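You operate a simulated robot arm through the tools that you are given. There is no shell and no other tool.

Carry out the task below with a simulated robot arm. There is one attempt and no reset: what you move stays moved.

Task
Pump the sight glass clear of bubbles, then pump up into the green.
Fine: blue tank handle and white slider open first; slider shut for pressure, never past the green; tank shut at the end. Where these are worked on the way, their far stop is far enough and under half their travel is too little: blue tank handle, white slider.

The check looks at the end state, three seconds after you hand in, the way a careful person would. Anything else that was tipped, shoved, dropped, spilled or broken makes it a failure.

Robot
A 7-joint arm with a two-finger parallel gripper, fixed in place. Base frame: the origin is on the floor under the middle of its stand, x ahead of it, y to its left, z up; the work surface is at about z = 86. Readings come in cm, degrees, newtons and seconds.
With the tool pointing down near the work surface it reaches from about 40 to 90 cm from the base axis. Its first joint turns from -143.0 to 143.0 degrees. Payload 3 kg.
The TCP is the grasp point between the finger pads, 3 cm short of the fingertips. In the tool frame z runs along the fingers and y along their closing line. The gripper opens to 9.4 cm. The fingers are 2.8 cm wide and 1 cm thick; the gripper's body (5 by 9.6 cm) begins 5.5 cm behind the TCP.
Orientation is that of the tool frame in the base frame, as [roll, pitch, yaw] about the fixed x, y, z axes, in that order (R = Rz(yaw) Ry(pitch) Rx(roll)). With the fingers straight down and closing along the base's y, the tool's x points along the base's -x, its y along +y and its z along -z.

Tools
- The arm moves only by the tool servo_tool. Its argument "commands" is a list of rows, each a list of 6 numbers: the shift along the tool's x, y, z in m, then the turn, a rotation vector about the tool's x, y, z in degrees. In form: [[tx, ty, tz, ax, ay, az], ...]. A call has 1 to 20 rows; each row shifts and turns the commanded pose from where the row before left it, along the tool's axes as they then stand. "gripper" is the opening, from 0 (shut) to 1 (fully open), set as the call begins (left out, the last holds). Each row takes 0.2 s and may step no farther than 5 cm and 8.6 degrees from the row before; otherwise, or with a gripper value out of range, the whole call is refused. Where a pose cannot be reached the arm comes as near as it can. A force on the tool above 90 N (or 10 N above the force at the start of the call, whichever is more), or a blocked arm, ends the call early, and 0.2 s more pass. Each finger travels about 7.2 cm/s and halts on what it meets, pressing with about 42 N; the grip force reading is that of the motor and also rises with nothing between the fingers. The clock runs only during rows and for 0.2 s after the last one: add rows that do not move to give the fingers time. The reply holds the time, the measured pose of the TCP, the force on the tool along the base axes, the opening and the grip force, in the units named above and with some noise, with the torque about the TCP (base axes, N m) and any sound that the robot's microphone picked up.
- Cameras (640 x 400 px; columns grow to the right, rows downward): "scene" is fixed at [5.14, 63.44, 146.29]; the picture's right is [-0.38, -0.92, 0.00], its down [-0.46, 0.19, -0.87] and it looks along [0.80, -0.33, -0.50] (base axes); focal length 345 px, centre (320, 200). "wrist" rides on the gripper at [7.6, 1.4, -10.3] in the tool frame; the picture's right is [-0.18, 0.98, 0.00], its down [-0.75, -0.14, -0.64] and it looks along [-0.63, -0.12, 0.77] (tool axes); focal length 243 px, centre (320, 200). There is no depth. A picture from a camera that has moved, and an enlarged one, comes with that camera's place and axes in the base frame and with its lens. The place of the scene camera against the robot may be out by one fixed shift of up to 2.5 cm in any direction.
- get_image(camera): a new picture of that camera. The clock stands still meanwhile.
- inspect(camera, box): a new picture of the part [left, top, right, bottom] of that camera's present view, enlarged. The clock stands still meanwhile.
- hand_in(): hands the job in; it is judged then, once.

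Nothing tells you positions but the pictures and the camera data. Unless the task says otherwise, let go and move clear before handing in.

The tools are called after "Call:" as name(argument=value, ...) on one line, values as JSON. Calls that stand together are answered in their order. servo_tool: Moves the arm, as the interface text tells. Its arguments: {"type":"object","properties":{"commands":{"type":"array","items":{"type":"array","items":{"type":"number"}}},"gripper":{"type":"number"}},"required":["commands"]} The other tools are called the same way: get_image (camera) takes a picture; inspect (camera, box) takes an enlarged picture of a part of a camera's view; hand_in () hands the job in.

At the start:

```text
t: 0.0
tcp_pos: [53.94, 22.72, 120.96]
tool_rot: [-179.9, 0.1, -179.9]
contact_force: [0.4, -0.6, 0.0]
ft_torque: [0.02, -0.02, -0.02]
opening: 9.41
grasp_force: 0.2
```

scene: 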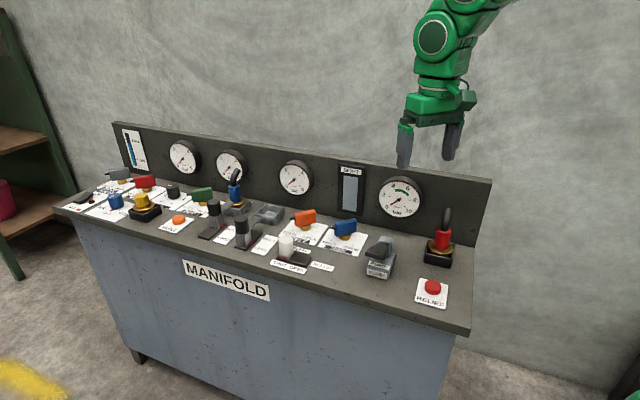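
wrist: 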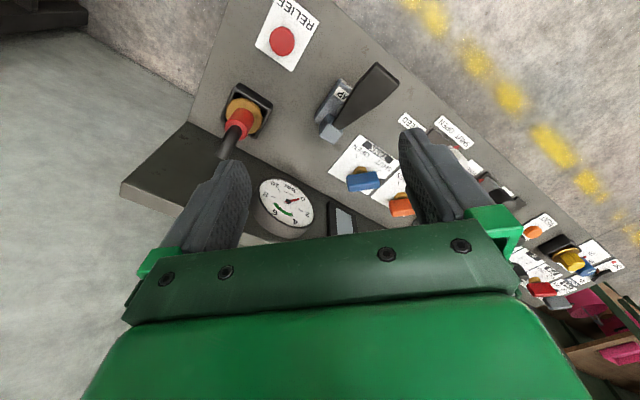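

I see a manifold bench with gauges, valves, a sight glass, a red pump handle perhaps, and a red relief button. I'll look at enlarged pictures before moving anything.

Call:
inspect(camera="scene", box=[260, 150, 480, 310])

Call:
inspect(camera="scene", box=[50, 110, 280, 260])

Call:
inspect(camera="scene", box=[260, 200, 380, 280])

Call:
inspect(camera="wrist", box=[200, 0, 520, 240])

```text
2.50 times, centred on (370, 230) of scene
camera zoom: at [5.14, 63.44, 146.29], right [-0.38, -0.92, 0.0], down [-0.46, 0.19, -0.87], along [0.8, -0.33, -0.5], focal length 862 px, centre (195, 125)
```

zoom: 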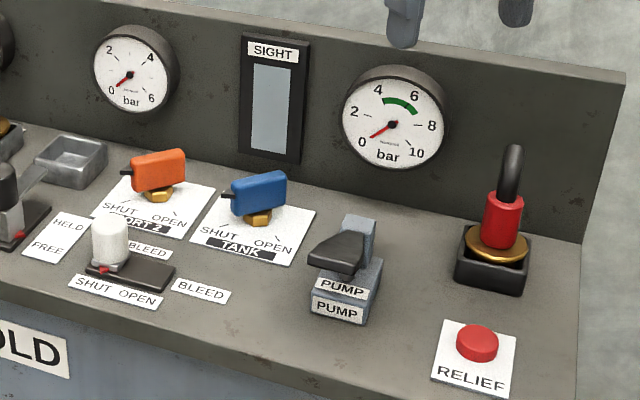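

```text
2.67 times, centred on (165, 185) of scene
camera zoom: at [5.14, 63.44, 146.29], right [-0.38, -0.92, 0.0], down [-0.46, 0.19, -0.87], along [0.8, -0.33, -0.5], focal length 920 px, centre (733, 240)
```

zoom: 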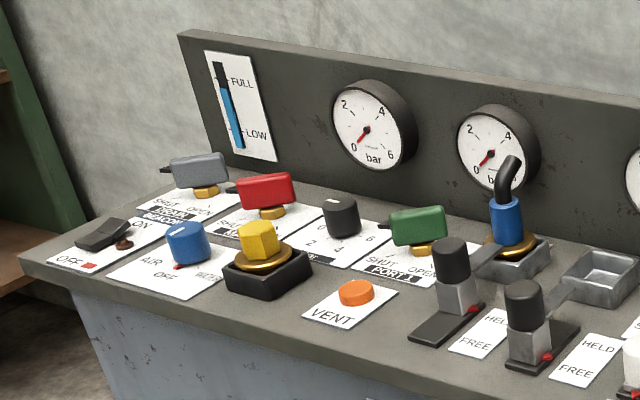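

```text
5.00 times, centred on (320, 240) of scene
camera zoom: at [5.14, 63.44, 146.29], right [-0.38, -0.92, 0.0], down [-0.46, 0.19, -0.87], along [0.8, -0.33, -0.5], focal length 1725 px, centre (320, 0)
```

zoom: 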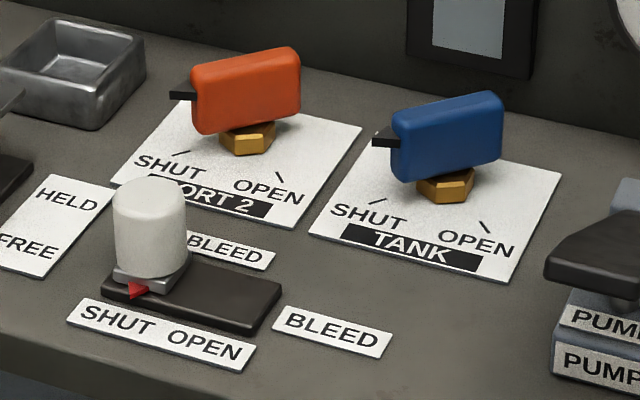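

```text
1.67 times, centred on (360, 120) of wrist
camera zoom: at [46.28, 24.12, 131.24], right [0.18, 0.98, 0.0], down [0.75, -0.14, 0.64], along [0.63, -0.12, -0.77], focal length 404 px, centre (253, 333)
```

zoom: 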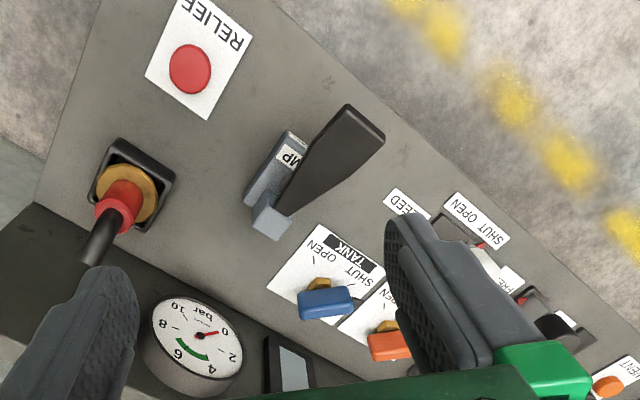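

The bench runs diagonally, with its front edge at roughly 45° in the base frame. The pump is near (63, 23), the tank handle near (75, 27) and the bleed slider near (76, 44). I'll turn the tool to line up with the bench, staying high, and look from the operator's side.

Call:
servo_tool(commands=[[0, 0, 0, 0, 0, 7.5], [0, 0, 0, 0, 0, 7.5], [0, 0, 0, 0, 0, 7.5], [0, 0, 0, 0, 0, 7.5], [0, 0, 0, 0, 0, 7.5], [0, 0, 0, 0, 0, 7.5], [0.03, 0.01, 0, 0, 0, 0], [0.03, 0.01, 0, 0, 0, 0], [0.03, 0.01, 0, 0, 0, 0], [0.03, 0.01, 0, 0, 0, 0], [0.03, 0.01, 0, 0, 0, 0], [0, 0, 0, 0, 0, 0]])

Call:
get_image(camera="wrist")

Call:
get_image(camera="scene")

```text
t: 2.6
tcp_pos: [46.77, 37.02, 121.03]
tool_rot: [-179.9, -0.1, 134.8]
contact_force: [-0.8, -0.6, 0.1]
ft_torque: [-0.02, -0.01, 0.01]
opening: 9.41
grasp_force: 0.0
```

```text
taken
camera wrist: at [42.4, 43.34, 131.33], right [0.83, 0.56, 0.0], down [0.43, -0.63, 0.64], along [0.36, -0.53, -0.77], focal length 243 px, centre (320, 200)
```

wrist: 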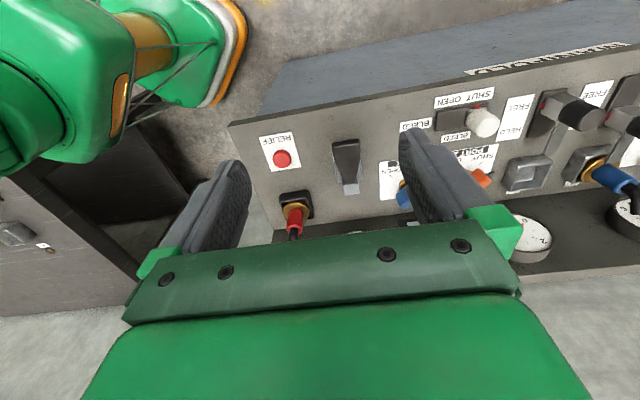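

```text
taken
```

scene: 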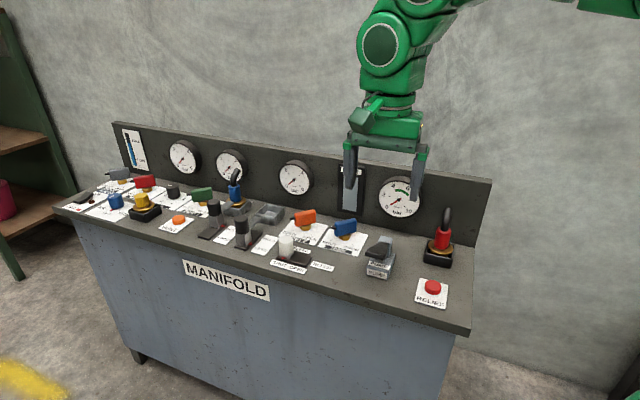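

Call:
inspect(camera="wrist", box=[250, 70, 550, 260])

Call:
inspect(camera="wrist", box=[250, 110, 410, 210])

Call:
inspect(camera="scene", box=[340, 200, 460, 280])

Call:
inspect(camera="scene", box=[330, 155, 430, 220])

```text
2.11 times, centred on (400, 165) of wrist
camera zoom: at [42.4, 43.34, 131.33], right [0.83, 0.56, 0.0], down [0.43, -0.63, 0.64], along [0.36, -0.53, -0.77], focal length 511 px, centre (152, 274)
```

zoom: 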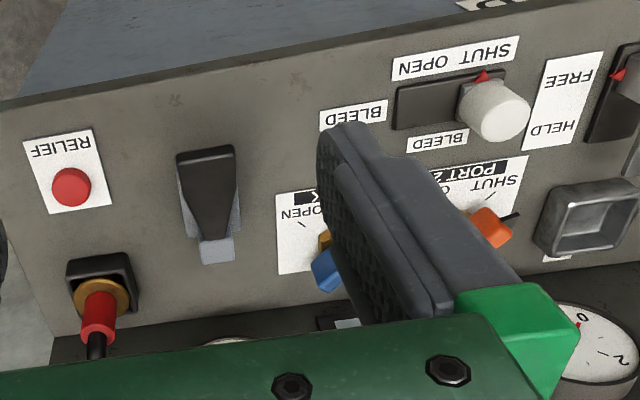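

```text
4.00 times, centred on (330, 160) of wrist
camera zoom: at [42.4, 43.34, 131.33], right [0.83, 0.56, 0.0], down [0.43, -0.63, 0.64], along [0.36, -0.53, -0.77], focal length 970 px, centre (280, 360)
```

zoom: 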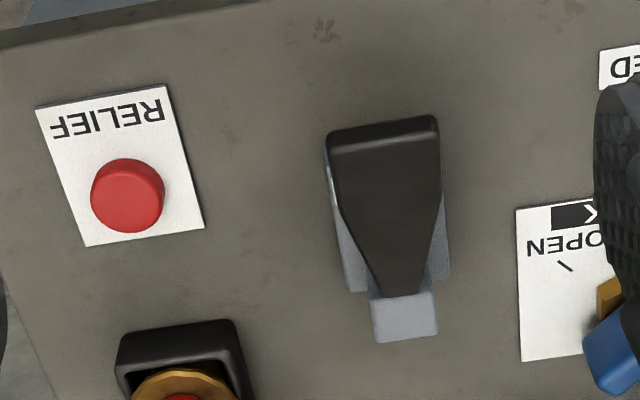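

```text
5.00 times, centred on (400, 240) of scene
camera zoom: at [5.14, 63.44, 146.29], right [-0.38, -0.92, 0.0], down [-0.46, 0.19, -0.87], along [0.8, -0.33, -0.5], focal length 1725 px, centre (-80, 0)
```

zoom: 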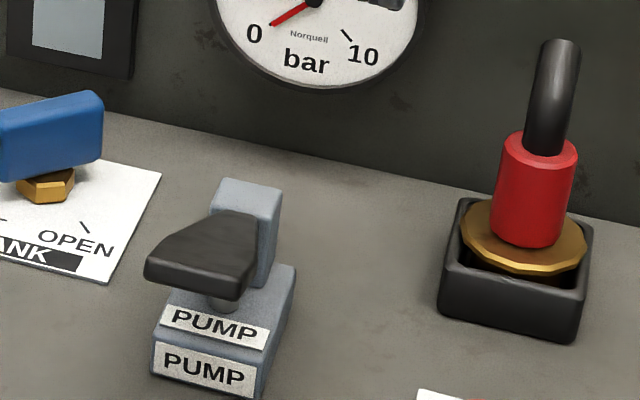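

```text
6.15 times, centred on (380, 188) of scene
camera zoom: at [5.14, 63.44, 146.29], right [-0.38, -0.92, 0.0], down [-0.46, 0.19, -0.87], along [0.8, -0.33, -0.5], focal length 2123 px, centre (-49, 277)
```

zoom: 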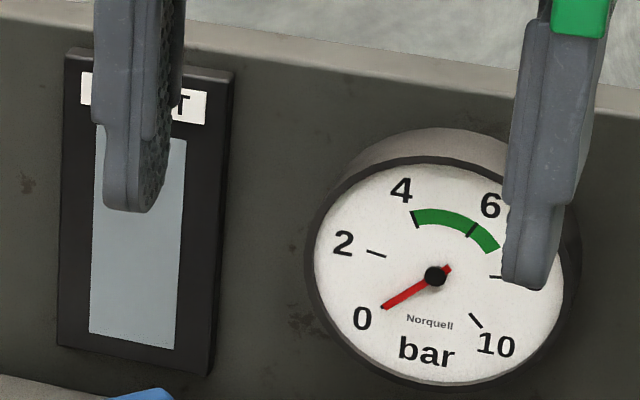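

The pump is a paddle hinged at its back with a plunger under it, so it is pressed down at the front. The tank valve pointer sits at SHUT and the bleed knob is also at its SHUT end. I'll move in closer to see the tank handle between the fingers.

Call:
servo_tool(commands=[[-0.0187, 0.0275, 0, 0, 0, 0], [-0.0187, 0.0275, 0.02, 0, 0, 0], [-0.0187, 0.0275, 0.03, 0, 0, 0], [-0.0187, 0.0275, 0.03, 0, 0, 0], [-0.0187, 0.0275, 0.03, 0, 0, 0], [-0.0187, 0.0275, 0.03, 0, 0, 0], [0, 0, 0, 0, 0, 0]])

Call:
get_image(camera="wrist")

Call:
get_image(camera="scene")

```text
t: 4.2
tcp_pos: [66.49, 40.56, 106.91]
tool_rot: [180.0, 0.0, 134.9]
contact_force: [0.4, 0.5, 0.6]
ft_torque: [0.02, -0.03, -0.01]
opening: 9.39
grasp_force: 0.0
```

```text
taken
camera wrist: at [62.01, 47.02, 117.23], right [0.83, 0.56, 0.0], down [0.43, -0.63, 0.64], along [0.36, -0.53, -0.77], focal length 243 px, centre (320, 200)
```

wrist: 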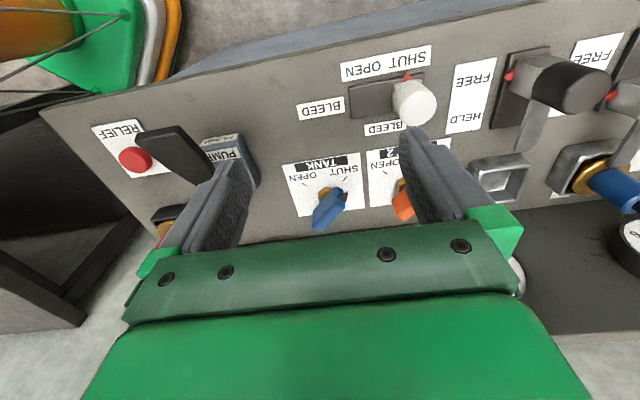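

```text
taken
```

scene: 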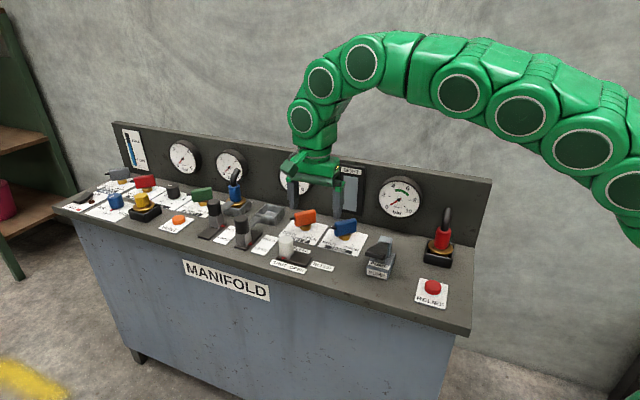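

Call:
inspect(camera="wrist", box=[260, 130, 420, 240])

Call:
inspect(camera="wrist", box=[280, 30, 460, 150])

Call:
inspect(camera="wrist", box=[80, 100, 280, 240])

```text
3.64 times, centred on (340, 185) of wrist
camera zoom: at [62.01, 47.02, 117.23], right [0.83, 0.56, 0.0], down [0.43, -0.63, 0.64], along [0.36, -0.53, -0.77], focal length 882 px, centre (247, 254)
```

zoom: 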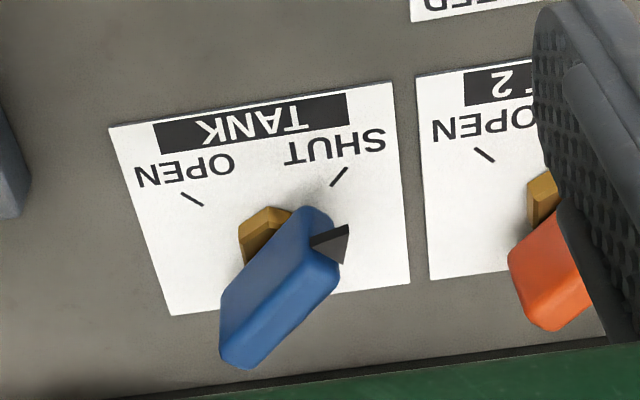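

```text
3.33 times, centred on (370, 90) of wrist
camera zoom: at [62.01, 47.02, 117.23], right [0.83, 0.56, 0.0], down [0.43, -0.63, 0.64], along [0.36, -0.53, -0.77], focal length 809 px, centre (153, 567)
```

zoom: 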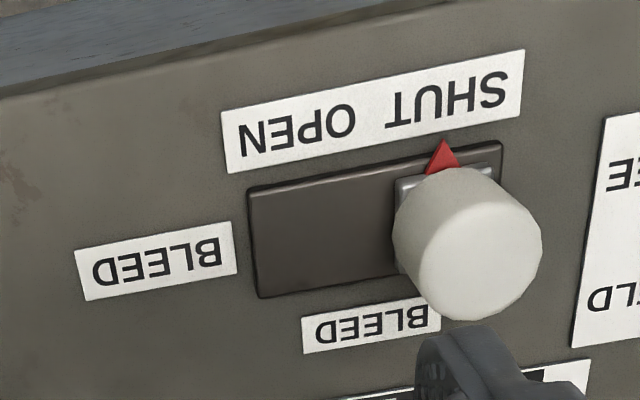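

```text
2.86 times, centred on (180, 170) of wrist
camera zoom: at [62.01, 47.02, 117.23], right [0.83, 0.56, 0.0], down [0.43, -0.63, 0.64], along [0.36, -0.53, -0.77], focal length 693 px, centre (720, 286)
```

zoom: 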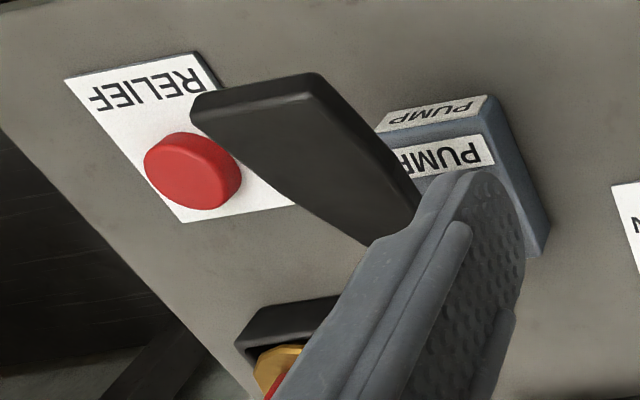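

Call:
inspect(camera="wrist", box=[300, 170, 364, 240])

Call:
inspect(camera="scene", box=[320, 205, 380, 255])

Call:
inspect(camera="scene", box=[270, 220, 340, 280])

Call:
inspect(camera="scene", box=[355, 225, 405, 285])

```text
5.71 times, centred on (332, 205) of wrist
camera zoom: at [62.01, 47.02, 117.23], right [0.83, 0.56, 0.0], down [0.43, -0.63, 0.64], along [0.36, -0.53, -0.77], focal length 1386 px, centre (251, 171)
```

zoom: 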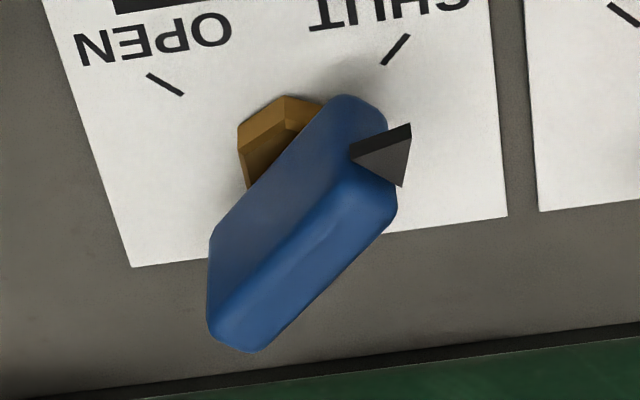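

```text
8.00 times, centred on (350, 230) of scene
camera zoom: at [5.14, 63.44, 146.29], right [-0.38, -0.92, 0.0], down [-0.46, 0.19, -0.87], along [0.8, -0.33, -0.5], focal length 2760 px, centre (80, -40)
```

zoom: 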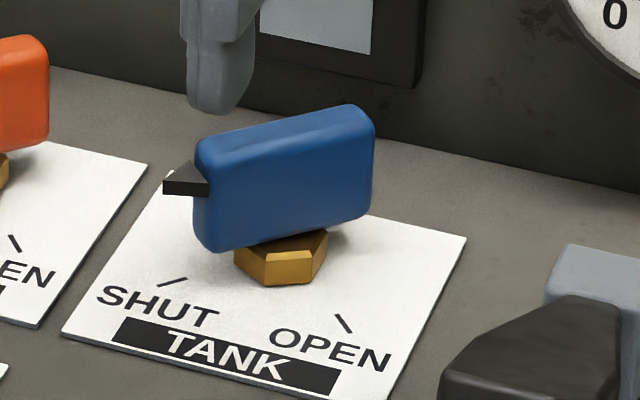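

```text
6.67 times, centred on (305, 250) of scene
camera zoom: at [5.14, 63.44, 146.29], right [-0.38, -0.92, 0.0], down [-0.46, 0.19, -0.87], along [0.8, -0.33, -0.5], focal length 2300 px, centre (420, -133)
```

zoom: 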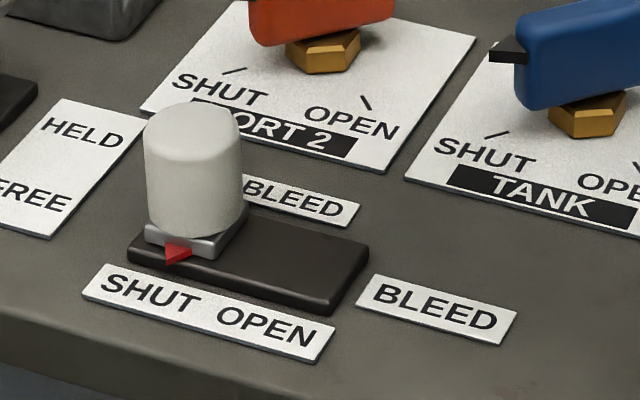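

```text
6.67 times, centred on (380, 255) of scene
camera zoom: at [5.14, 63.44, 146.29], right [-0.38, -0.92, 0.0], down [-0.46, 0.19, -0.87], along [0.8, -0.33, -0.5], focal length 2300 px, centre (-80, -167)
```

zoom: 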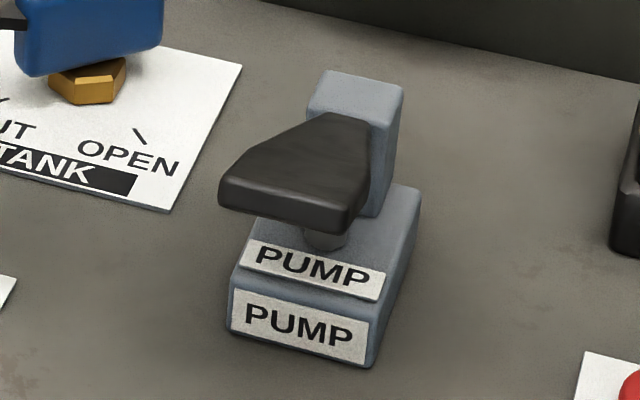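

I now have the tank valve axis at about (77.6, 26.6), with the blade along y and its top near z = 90–91. SHUT points to +y and OPEN to -x, so opening is a quarter turn counter-clockwise seen from above. Next I'll hover over it with the fingers straddling the blade.

Call:
servo_tool(commands=[[-0.0297, -0.0034, 0.005, 0, 0, 0], [-0.0297, -0.0034, 0.005, 0, 0, 0], [-0.0297, -0.0034, 0.005, 0, 0, 0], [-0.0297, -0.0034, 0.005, 0, 0, 0], [-0.0297, -0.0034, 0.005, 0, 0, 0], [-0.0297, -0.0034, 0.005, 0, 0, 0], [0, 0, 0, 0, 0, 7.48], [0, 0, 0, 0, 0, 7.48], [0, 0, 0, 0, 0, 7.48], [0, 0, 0, 0, 0, 7.48], [0, 0, 0, 0, 0, 7.48], [0, 0, 0, 0, 0, 7.48], [0, 0, 0, 0, 0, 0]])

Call:
get_image(camera="wrist")

Call:
get_image(camera="scene")

```text
t: 7.0
tcp_pos: [77.57, 26.54, 103.92]
tool_rot: [180.0, -0.1, 90.0]
contact_force: [-0.9, 0.6, 0.9]
ft_torque: [-0.02, 0.04, 0.0]
opening: 9.4
grasp_force: 0.1
```

```text
taken
camera wrist: at [78.99, 34.14, 114.2], right [0.98, -0.18, 0.0], down [-0.14, -0.75, 0.64], along [-0.12, -0.63, -0.77], focal length 243 px, centre (320, 200)
```

wrist: 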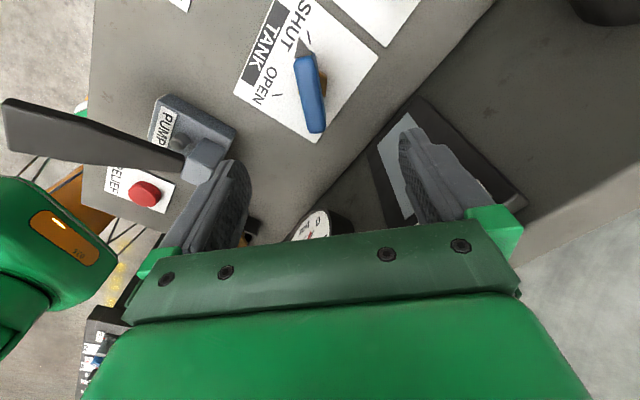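

```text
taken
```

scene: 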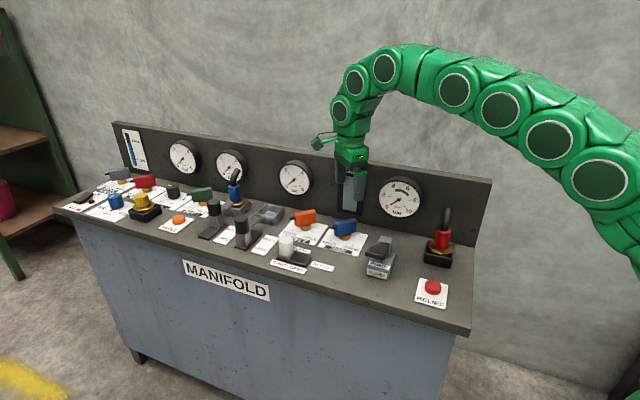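

Call:
inspect(camera="wrist", box=[250, 10, 370, 150])

Call:
inspect(camera="wrist", box=[0, 80, 260, 240])

```text
2.86 times, centred on (310, 80) of wrist
camera zoom: at [78.99, 34.14, 114.2], right [0.98, -0.18, 0.0], down [-0.14, -0.75, 0.64], along [-0.12, -0.63, -0.77], focal length 693 px, centre (349, 543)
```

zoom: 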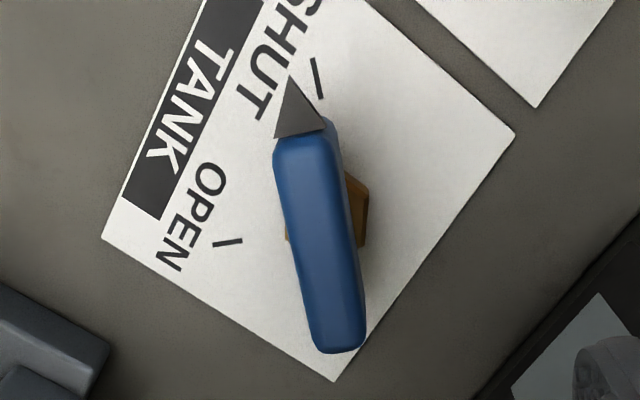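

```text
2.46 times, centred on (130, 160) of wrist
camera zoom: at [78.99, 34.14, 114.2], right [0.98, -0.18, 0.0], down [-0.14, -0.75, 0.64], along [-0.12, -0.63, -0.77], focal length 597 px, centre (788, 298)
```

zoom: 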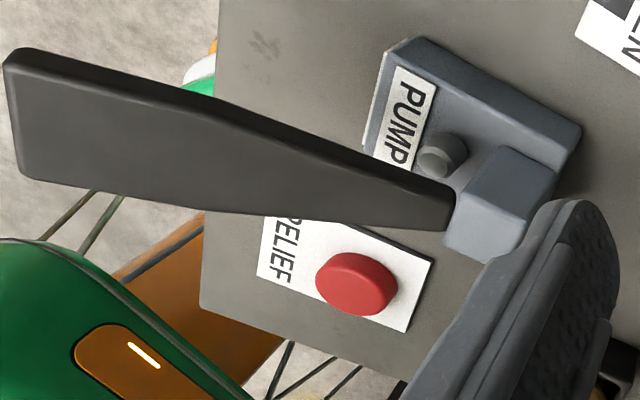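

The two views put the blade centre near (76.7–77.4, 27–27.8) with its top at about z = 92. That spread is too wide to grip safely, so I'll go lower and look again.

Call:
servo_tool(commands=[[0.004, -0.003, 0.03, 0, 0, 0], [0.004, -0.003, 0.03, 0, 0, 0], [0, 0, 0, 0, 0, 0]])

Call:
get_image(camera="wrist")

Call:
inspect(camera="wrist", box=[240, 0, 400, 140])

Call:
inspect(camera="scene", box=[310, 170, 390, 260])

```text
t: 7.8
tcp_pos: [76.98, 27.44, 98.01]
tool_rot: [180.0, 0.0, 90.1]
contact_force: [0.6, 0.4, 0.0]
ft_torque: [0.01, 0.01, -0.01]
opening: 9.38
grasp_force: 0.0
```

```text
taken
camera wrist: at [78.37, 34.94, 108.21], right [0.98, -0.18, 0.0], down [-0.14, -0.75, 0.64], along [-0.12, -0.63, -0.77], focal length 243 px, centre (320, 200)
```

wrist: 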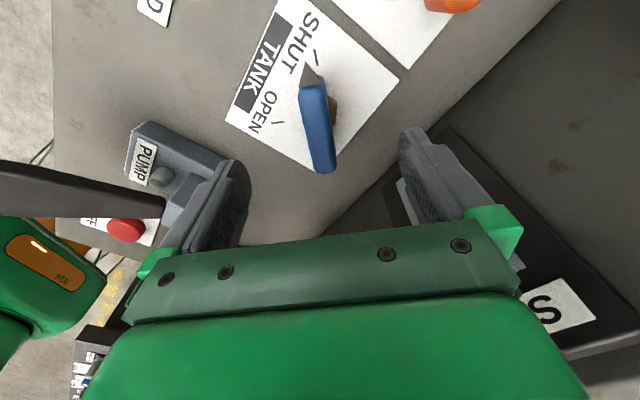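

```text
2.86 times, centred on (320, 70) of wrist
camera zoom: at [78.37, 34.94, 108.21], right [0.98, -0.18, 0.0], down [-0.14, -0.75, 0.64], along [-0.12, -0.63, -0.77], focal length 693 px, centre (320, 571)
```

zoom: 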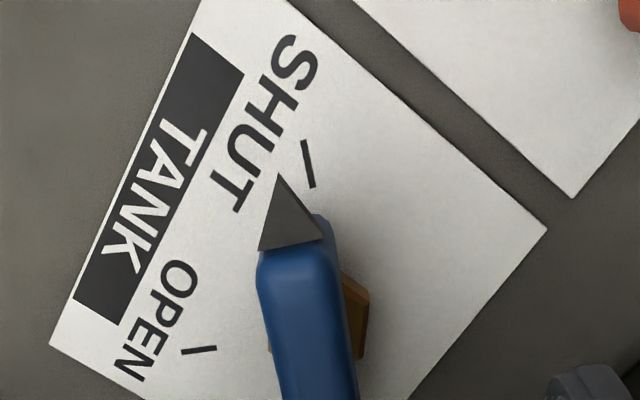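

```text
4.44 times, centred on (350, 215) of scene
camera zoom: at [5.14, 63.44, 146.29], right [-0.38, -0.92, 0.0], down [-0.46, 0.19, -0.87], along [0.8, -0.33, -0.5], focal length 1533 px, centre (187, 133)
```

zoom: 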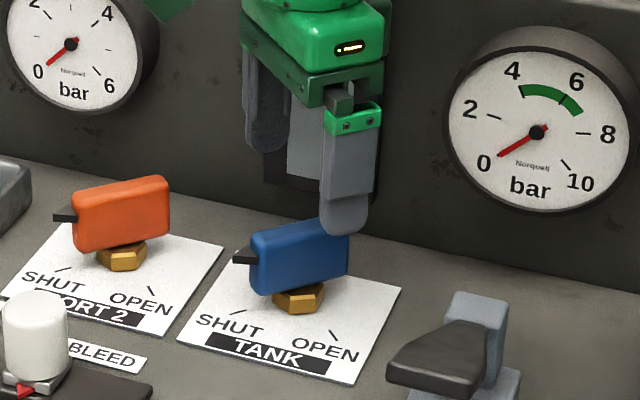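

A third view puts the blade at about (76.85, 27.6), with its top near z = 92 and about 6 cm long along y. I'll narrow the gripper and lower it astride the blade, keeping the tips just above the brass nut.

Call:
servo_tool(commands=[[0.0016, -0.0013, 0, 0, 0, 0], [0, 0, 0, 0, 0, 0], [0, 0, 0.015, 0, 0, 0], [0, 0, 0.015, 0, 0, 0], [0, 0, 0.015, 0, 0, 0], [0, 0, 0.01, 0, 0, 0], [0, 0, 0.01, 0, 0, 0], [0, 0, 0, 0, 0, 0]], gripper=0.55)

Call:
get_image(camera="wrist")

Call:
inspect(camera="scene", box=[310, 170, 390, 260])

```text
t: 9.6
tcp_pos: [76.8, 27.48, 91.35]
tool_rot: [180.0, -0.1, 90.1]
contact_force: [1.0, -0.1, -0.1]
ft_torque: [0.0, 0.01, 0.01]
opening: 5.19
grasp_force: 0.1
```

```text
taken
camera wrist: at [78.29, 35.1, 101.68], right [0.98, -0.18, 0.0], down [-0.14, -0.75, 0.64], along [-0.12, -0.63, -0.77], focal length 243 px, centre (320, 200)
```

wrist: 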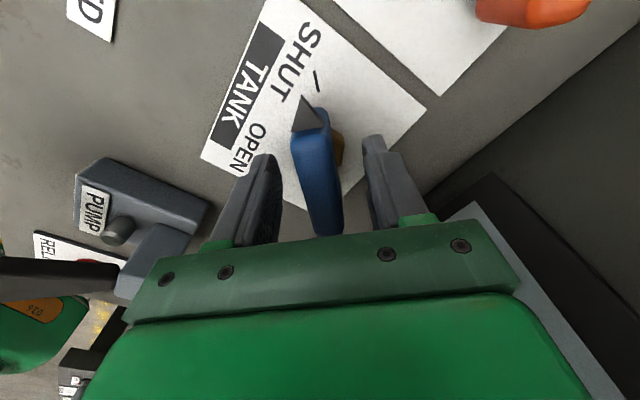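

```text
4.44 times, centred on (350, 215) of scene
camera zoom: at [5.14, 63.44, 146.29], right [-0.38, -0.92, 0.0], down [-0.46, 0.19, -0.87], along [0.8, -0.33, -0.5], focal length 1533 px, centre (187, 133)
```

zoom: 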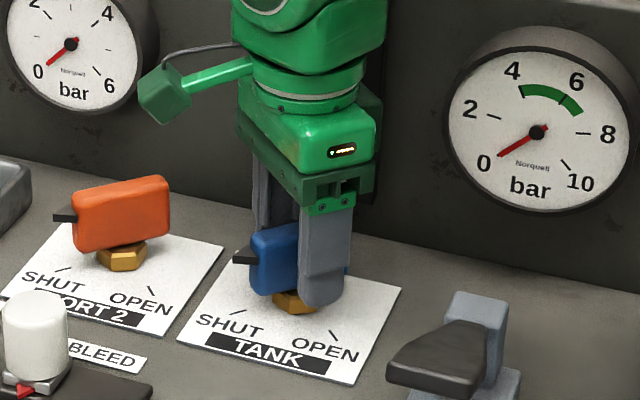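

The blade sits centrally between the fingers with no contact force, so I'll close on it.

Call:
servo_tool(commands=[[0, 0, 0, 0, 0, 0], [0, 0, 0, 0, 0, 0], [0, 0, 0, 0, 0, 0], [0, 0, 0, 0, 0, 0]], gripper=0)

Call:
inspect(camera="scene", box=[310, 170, 390, 260])

```text
t: 10.6
tcp_pos: [76.87, 27.45, 91.48]
tool_rot: [180.0, 0.0, 90.1]
contact_force: [7.4, 1.3, -2.6]
ft_torque: [0.08, 0.0, 0.0]
opening: 2.34
grasp_force: 44.3
```

```text
4.44 times, centred on (350, 215) of scene
camera zoom: at [5.14, 63.44, 146.29], right [-0.38, -0.92, 0.0], down [-0.46, 0.19, -0.87], along [0.8, -0.33, -0.5], focal length 1533 px, centre (187, 133)
```

zoom: 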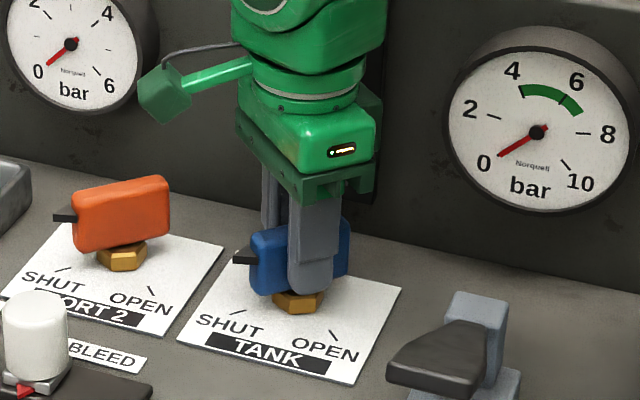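

The blade is gripped at 2.3 cm with only a small side force. I'll start turning counter-clockwise in small steps and watch the torque.

Call:
servo_tool(commands=[[0, 0, 0, 0, 0, -5], [0, 0, 0, 0, 0, -5], [0, 0, 0, 0, 0, -5], [0, 0, 0, 0, 0, 0]])

Call:
inspect(camera="scene", box=[310, 170, 390, 260])

```text
t: 11.6
tcp_pos: [76.9, 27.45, 91.33]
tool_rot: [180.0, -0.1, 105.1]
contact_force: [2.8, 1.0, -4.0]
ft_torque: [-0.44, -0.01, 0.03]
opening: 2.34
grasp_force: 44.7
```

```text
4.44 times, centred on (350, 215) of scene
camera zoom: at [5.14, 63.44, 146.29], right [-0.38, -0.92, 0.0], down [-0.46, 0.19, -0.87], along [0.8, -0.33, -0.5], focal length 1533 px, centre (187, 133)
```

zoom: 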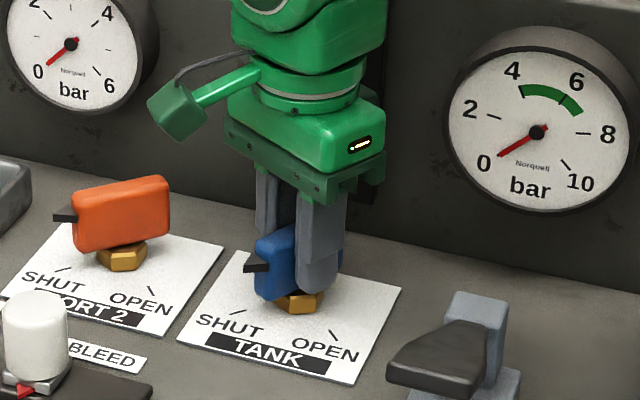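

The valve turns easily and low forces show the axis is well centred. I'll continue to just short of the OPEN mark.

Call:
servo_tool(commands=[[0, 0, 0, 0, 0, -5], [0, 0, 0, 0, 0, -5], [0, 0, 0, 0, 0, -5], [0, 0, 0, 0, 0, -5], [0, 0, 0, 0, 0, -5], [0, 0, 0, 0, 0, -5], [0, 0, 0, 0, 0, -5], [0, 0, 0, 0, 0, -5], [0, 0, 0, 0, 0, -5], [0, 0, 0, 0, 0, -5], [0, 0, 0, 0, 0, -5], [0, 0, 0, 0, 0, -5], [0, 0, 0, 0, 0, -5], [0, 0, 0, 0, 0, 0]])

Call:
inspect(camera="scene", box=[310, 170, 390, 260])

Call:
get_image(camera="wrist")

```text
t: 14.6
tcp_pos: [76.81, 27.49, 91.52]
tool_rot: [-179.8, -0.1, 170.1]
contact_force: [-36.7, -22.1, -11.3]
ft_torque: [0.22, 0.43, -0.03]
opening: 2.33
grasp_force: 45.2
```

```text
4.44 times, centred on (350, 215) of scene
camera zoom: at [5.14, 63.44, 146.29], right [-0.38, -0.92, 0.0], down [-0.46, 0.19, -0.87], along [0.8, -0.33, -0.5], focal length 1533 px, centre (187, 133)
```

zoom: 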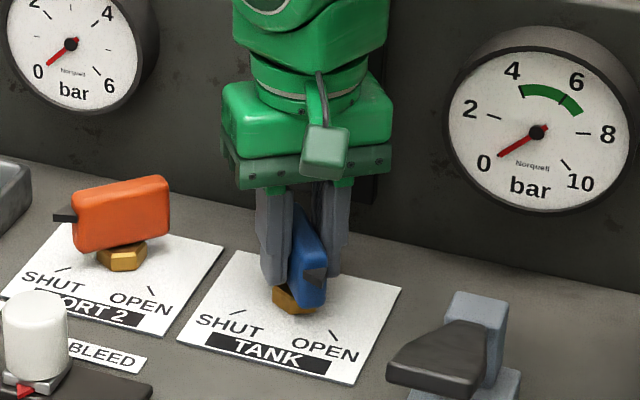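

```text
taken
camera wrist: at [69.55, 30.11, 101.71], right [0.35, 0.94, 0.0], down [0.72, -0.27, 0.64], along [0.6, -0.23, -0.77], focal length 243 px, centre (320, 200)
```

wrist: 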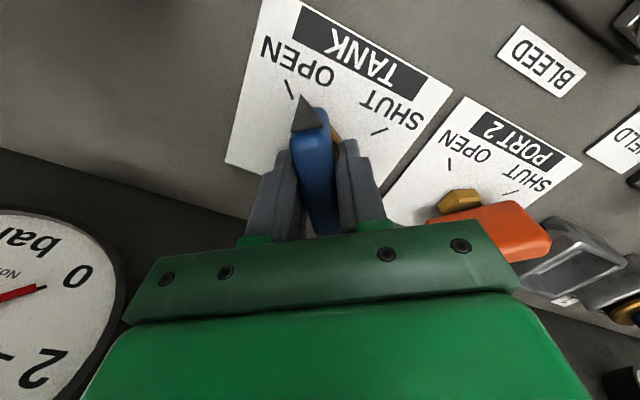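

The handle is nearly at OPEN, but side force has built up because my grip is slightly off the axis. I'll ease toward -x/-y and finish the turn in small steps.

Call:
servo_tool(commands=[[0.0013, -0.0012, 0, 0, 0, 0], [0, 0, 0, 0, 0, -2.5], [0, 0, 0, 0, 0, -2.5], [0, 0, 0, 0, 0, -2.5], [0, 0, 0, 0, 0, -2.5], [0, 0, 0, 0, 0, 0]])

Call:
inspect(camera="wrist", box=[220, 0, 460, 150])

```text
t: 16.0
tcp_pos: [76.88, 27.4, 91.43]
tool_rot: [180.0, 0.1, -179.9]
contact_force: [29.0, 3.3, -24.0]
ft_torque: [-0.03, -0.02, -0.12]
opening: 2.36
grasp_force: 45.2
```

```text
2.67 times, centred on (340, 75) of wrist
camera zoom: at [69.16, 28.77, 101.72], right [0.18, 0.98, 0.0], down [0.75, -0.14, 0.64], along [0.63, -0.12, -0.77], focal length 647 px, centre (267, 533)
```

zoom: 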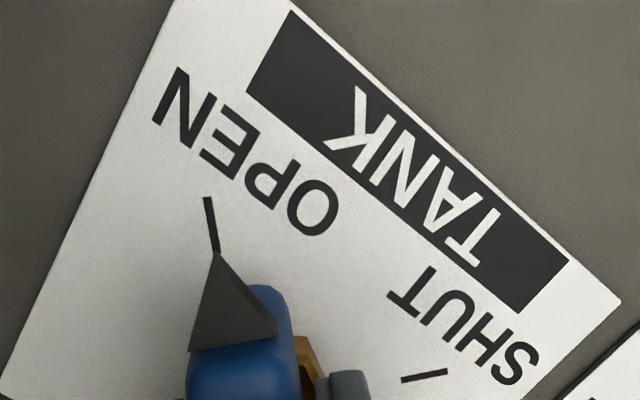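

The pointer is almost on the OPEN tick. I'll turn a few degrees more to see whether that is the stop.

Call:
servo_tool(commands=[[0, 0, 0, 0, 0, -2], [0, 0, 0, 0, 0, -2], [0, 0, 0, 0, 0, -2], [0, 0, 0, 0, 0, 0]])

Call:
inspect(camera="wrist", box=[220, 0, 460, 150])

```text
t: 17.0
tcp_pos: [76.82, 27.32, 91.45]
tool_rot: [179.9, -0.1, -173.9]
contact_force: [3.0, -0.4, -3.9]
ft_torque: [-0.01, 0.81, -1.36]
opening: 2.54
grasp_force: 45.1
```

```text
2.67 times, centred on (340, 75) of wrist
camera zoom: at [68.98, 27.97, 101.76], right [0.08, 1.0, 0.0], down [0.77, -0.06, 0.64], along [0.64, -0.05, -0.77], focal length 647 px, centre (267, 533)
```

zoom: 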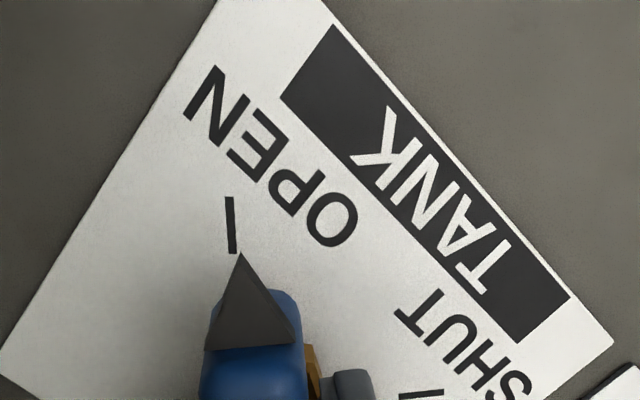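

Torque jumped and the fingers spread slightly, so the handle is at its OPEN stop. I'll let go and lift straight up.

Call:
servo_tool(commands=[[0, 0, 0, 0, 0, 0], [0, 0, 0, 0, 0, 0], [0, 0, 0, 0, 0, 0], [0, 0, -0.02, 0, 0, 0], [0, 0, -0.03, 0, 0, 0], [0, 0, -0.04, 0, 0, 0], [0, 0, -0.04, 0, 0, 0], [0, 0, 0, 0, 0, 0]], gripper=0.55)

Call:
get_image(camera="wrist")

Call:
get_image(camera="scene")

Call:
inspect(camera="scene", box=[310, 160, 440, 260])

```text
t: 18.8
tcp_pos: [76.85, 27.31, 104.53]
tool_rot: [-180.0, 0.0, -173.9]
contact_force: [0.8, 0.1, 0.1]
ft_torque: [0.0, 0.04, -0.05]
opening: 5.18
grasp_force: 0.1
```

```text
taken
camera wrist: at [69.12, 27.94, 114.76], right [0.08, 1.0, 0.0], down [0.76, -0.06, 0.64], along [0.64, -0.05, -0.77], focal length 243 px, centre (320, 200)
```

wrist: 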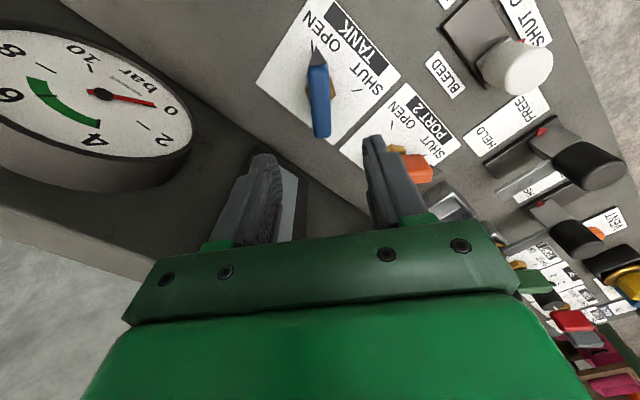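

```text
taken
```

scene: 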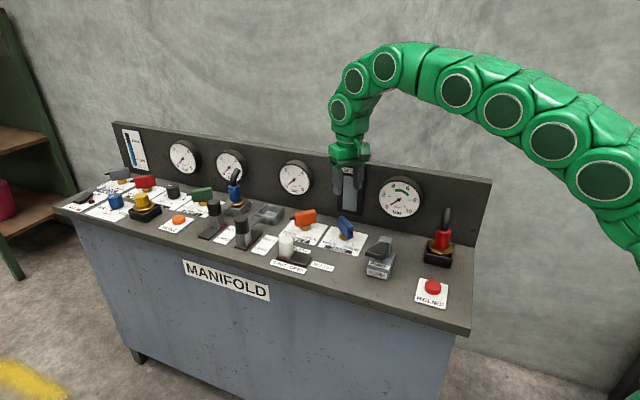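

```text
4.00 times, centred on (375, 210) of scene
camera zoom: at [5.14, 63.44, 146.29], right [-0.38, -0.92, 0.0], down [-0.46, 0.19, -0.87], along [0.8, -0.33, -0.5], focal length 1380 px, centre (100, 160)
```

zoom: 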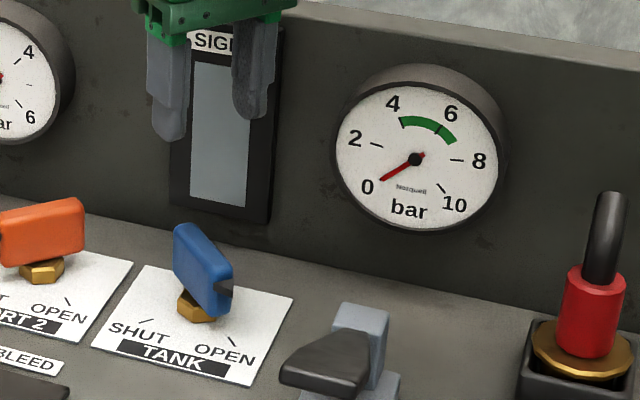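

The tank is open, with its pointer on the OPEN tick. Next is the white BLEED knob, which I place at about (75.6, 45.5); it slides along the bench toward (-, -) to OPEN. I'll move above it with the fingers aligned to the bench.

Call:
servo_tool(commands=[[0, 0, 0, 0, 0, 7.3], [0, 0, 0, 0, 0, 7.3], [0, 0, 0, 0, 0, 7.3], [0, 0, 0, 0, 0, 7.3], [0, 0, 0, 0, 0, 7.3], [0, 0, 0, 0, 0, 7.3], [0, 0, 0, 0, 0, 7.3], [0.0276, 0.0196, 0, 0, 0, 0], [0.0276, 0.0196, 0, 0, 0, 0], [0.0276, 0.0196, 0, 0, 0, 0], [0.0276, 0.0196, 0, 0, 0, 0], [0.0276, 0.0196, 0, 0, 0, 0], [0, 0, 0, 0, 0, 0]])

Call:
get_image(camera="wrist")

Call:
get_image(camera="scene")

```text
t: 21.6
tcp_pos: [73.93, 43.98, 104.38]
tool_rot: [179.9, 0.1, 135.0]
contact_force: [-0.9, -0.5, -0.6]
ft_torque: [0.01, 0.01, 0.0]
opening: 5.18
grasp_force: 0.1
```

```text
taken
camera wrist: at [69.56, 50.51, 114.7], right [0.83, 0.56, 0.0], down [0.43, -0.63, 0.64], along [0.36, -0.53, -0.77], focal length 243 px, centre (320, 200)
```

wrist: 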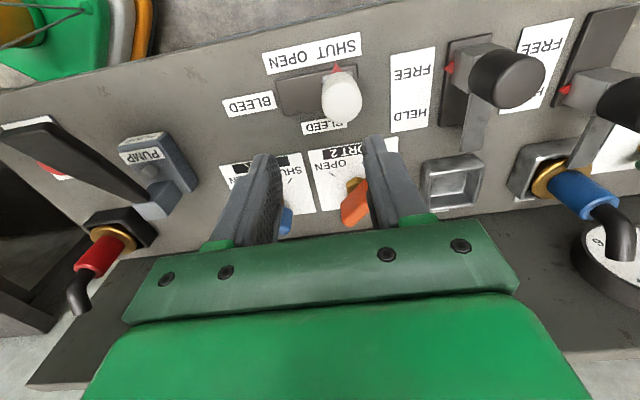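

```text
taken
```

scene: 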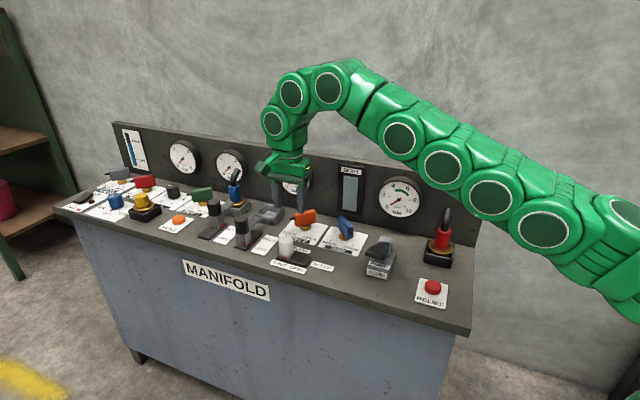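

Call:
inspect(camera="wrist", box=[240, 20, 400, 150])

```text
3.08 times, centred on (320, 85) of wrist
camera zoom: at [69.56, 50.51, 114.7], right [0.83, 0.56, 0.0], down [0.43, -0.63, 0.64], along [0.36, -0.53, -0.77], focal length 746 px, centre (320, 554)
```

zoom: 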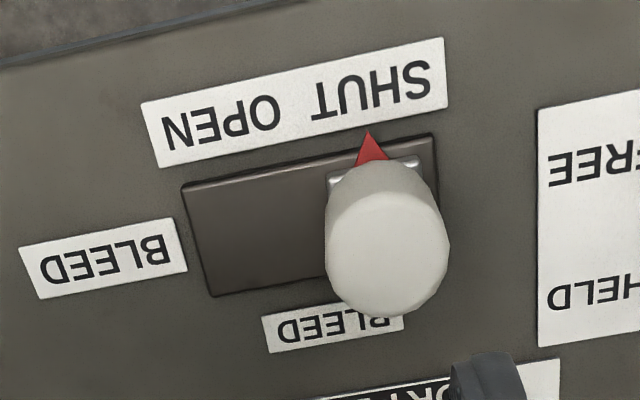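

The knob is at (75.6, 45.35), about 3.6 cm across with its top at z ≈ 91.6. I'll centre over it and come down with the tips just above the slide plate.

Call:
servo_tool(commands=[[-0.001, 0.011, 0, 0, 0, 0], [-0.001, 0.0105, 0, 0, 0, 0], [0, 0, 0.025, 0, 0, 0], [0, 0, 0.025, 0, 0, 0], [0, 0, 0.025, 0, 0, 0], [0, 0, 0.02, 0, 0, 0], [0, 0, 0.02, 0, 0, 0], [0, 0, 0.015, 0, 0, 0], [0, 0, 0, 0, 0, 0]], gripper=0.68)

Call:
get_image(camera="wrist")

Call:
inspect(camera="scene", box=[240, 190, 360, 280])

```text
t: 23.2
tcp_pos: [74.73, 44.8, 94.9]
tool_rot: [178.7, 0.2, 134.9]
contact_force: [-0.1, 0.7, 0.5]
ft_torque: [0.0, 0.0, -0.01]
opening: 6.38
grasp_force: 0.0
out of reach, approached as far as the arm can: row 1, 2
stopped in row 7: the force on the tool passed its limit at 118 N (the readings are from after the stop); the commanded pose is now the measured one
```

```text
taken
camera wrist: at [70.1, 51.03, 105.02], right [0.83, 0.56, 0.02], down [0.42, -0.64, 0.64], along [0.38, -0.52, -0.77], focal length 243 px, centre (320, 200)
```

wrist: 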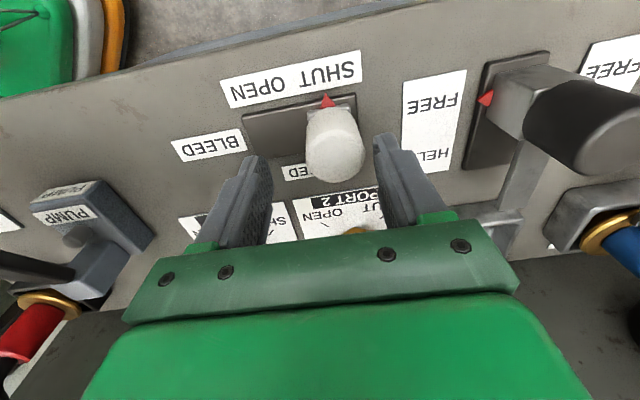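

```text
4.44 times, centred on (300, 235) of scene
camera zoom: at [5.14, 63.44, 146.29], right [-0.38, -0.92, 0.0], down [-0.46, 0.19, -0.87], along [0.8, -0.33, -0.5], focal length 1533 px, centre (409, 44)
```

zoom: 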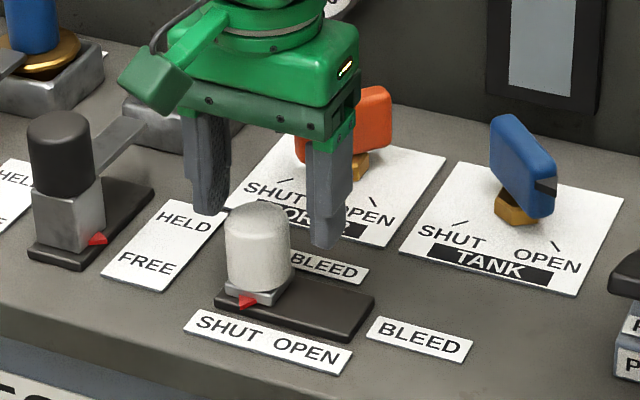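

A fingertip seems to have touched the knob's rim because the arm couldn't reach fully sideways at that height. Nothing looks displaced. I'll back up a little, square the tool, and try the sideways shift again lower down.

Call:
servo_tool(commands=[[0, 0, -0.012, 0, 0, 0], [0, 0, 0, 1.3, 0, 0], [-0.001, 0.004, 0, 0, 0, 0], [-0.001, 0.004, 0, 0, 0, 0], [0, 0.003, 0, 0, 0, 0], [0, 0, 0, 0, 0, 0]])

Call:
get_image(camera="wrist")

Call:
inspect(camera="scene", box=[240, 190, 360, 280])

```text
t: 24.6
tcp_pos: [75.49, 45.45, 95.93]
tool_rot: [180.0, 0.4, 135.0]
contact_force: [-0.1, -0.5, 0.7]
ft_torque: [-0.04, -0.02, 0.01]
opening: 6.41
grasp_force: 0.1
```

```text
taken
camera wrist: at [71.11, 51.86, 106.21], right [0.83, 0.56, 0.0], down [0.43, -0.63, 0.65], along [0.37, -0.53, -0.76], focal length 243 px, centre (320, 200)
```

wrist: 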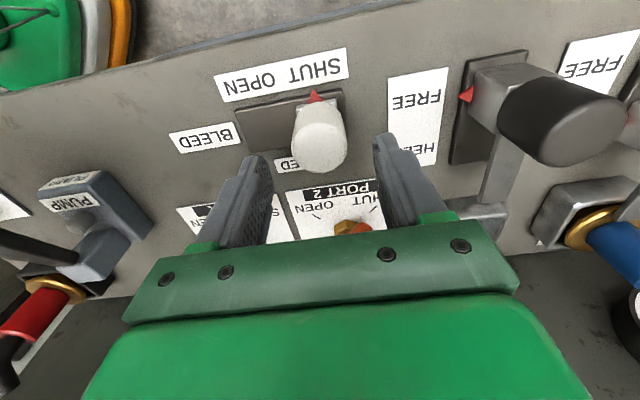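

```text
4.44 times, centred on (300, 235) of scene
camera zoom: at [5.14, 63.44, 146.29], right [-0.38, -0.92, 0.0], down [-0.46, 0.19, -0.87], along [0.8, -0.33, -0.5], focal length 1533 px, centre (409, 44)
```

zoom: 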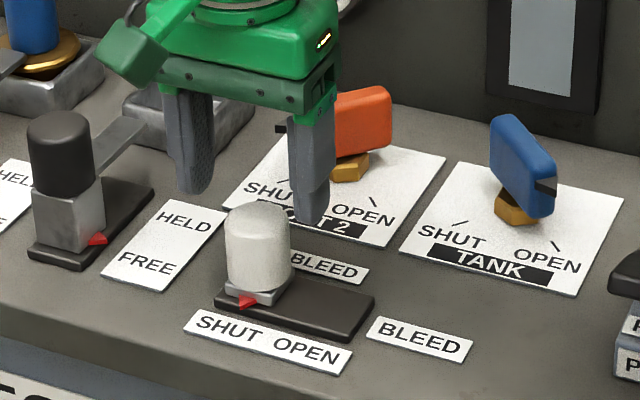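

The knob is now centred between the fingers. I'll lower gently.

Call:
servo_tool(commands=[[0, 0, 0.01, 0, 0, 0], [0, 0, 0.01, 0, 0, 0], [0, 0, 0.01, 0, 0, 0], [0, 0, 0, 0, 0, 0]])

Call:
get_image(camera="wrist")

Call:
inspect(camera="scene", box=[240, 190, 360, 280])

```text
t: 25.6
tcp_pos: [75.59, 45.45, 93.03]
tool_rot: [179.9, 0.2, 135.0]
contact_force: [-0.4, -0.2, 0.4]
ft_torque: [-0.01, 0.06, 0.0]
opening: 6.38
grasp_force: 0.0
```

```text
taken
camera wrist: at [71.15, 51.86, 103.17], right [0.83, 0.56, 0.0], down [0.43, -0.63, 0.65], along [0.37, -0.53, -0.76], focal length 243 px, centre (320, 200)
```

wrist: 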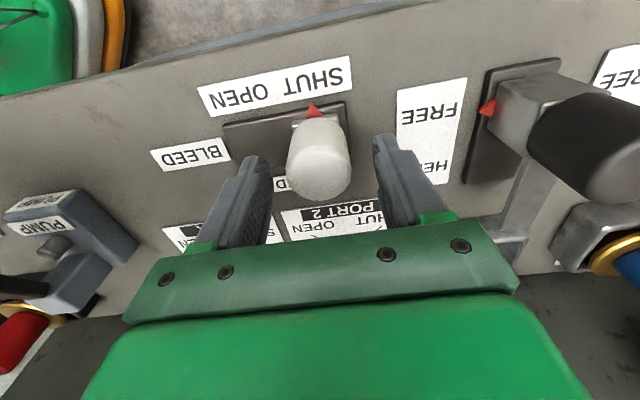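

```text
4.44 times, centred on (300, 235) of scene
camera zoom: at [5.14, 63.44, 146.29], right [-0.38, -0.92, 0.0], down [-0.46, 0.19, -0.87], along [0.8, -0.33, -0.5], focal length 1533 px, centre (409, 44)
```

zoom: 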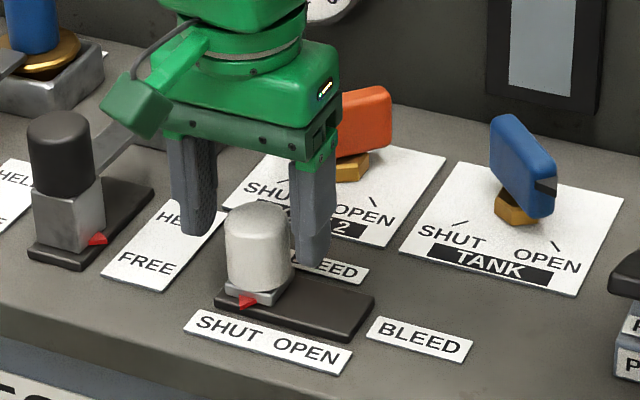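

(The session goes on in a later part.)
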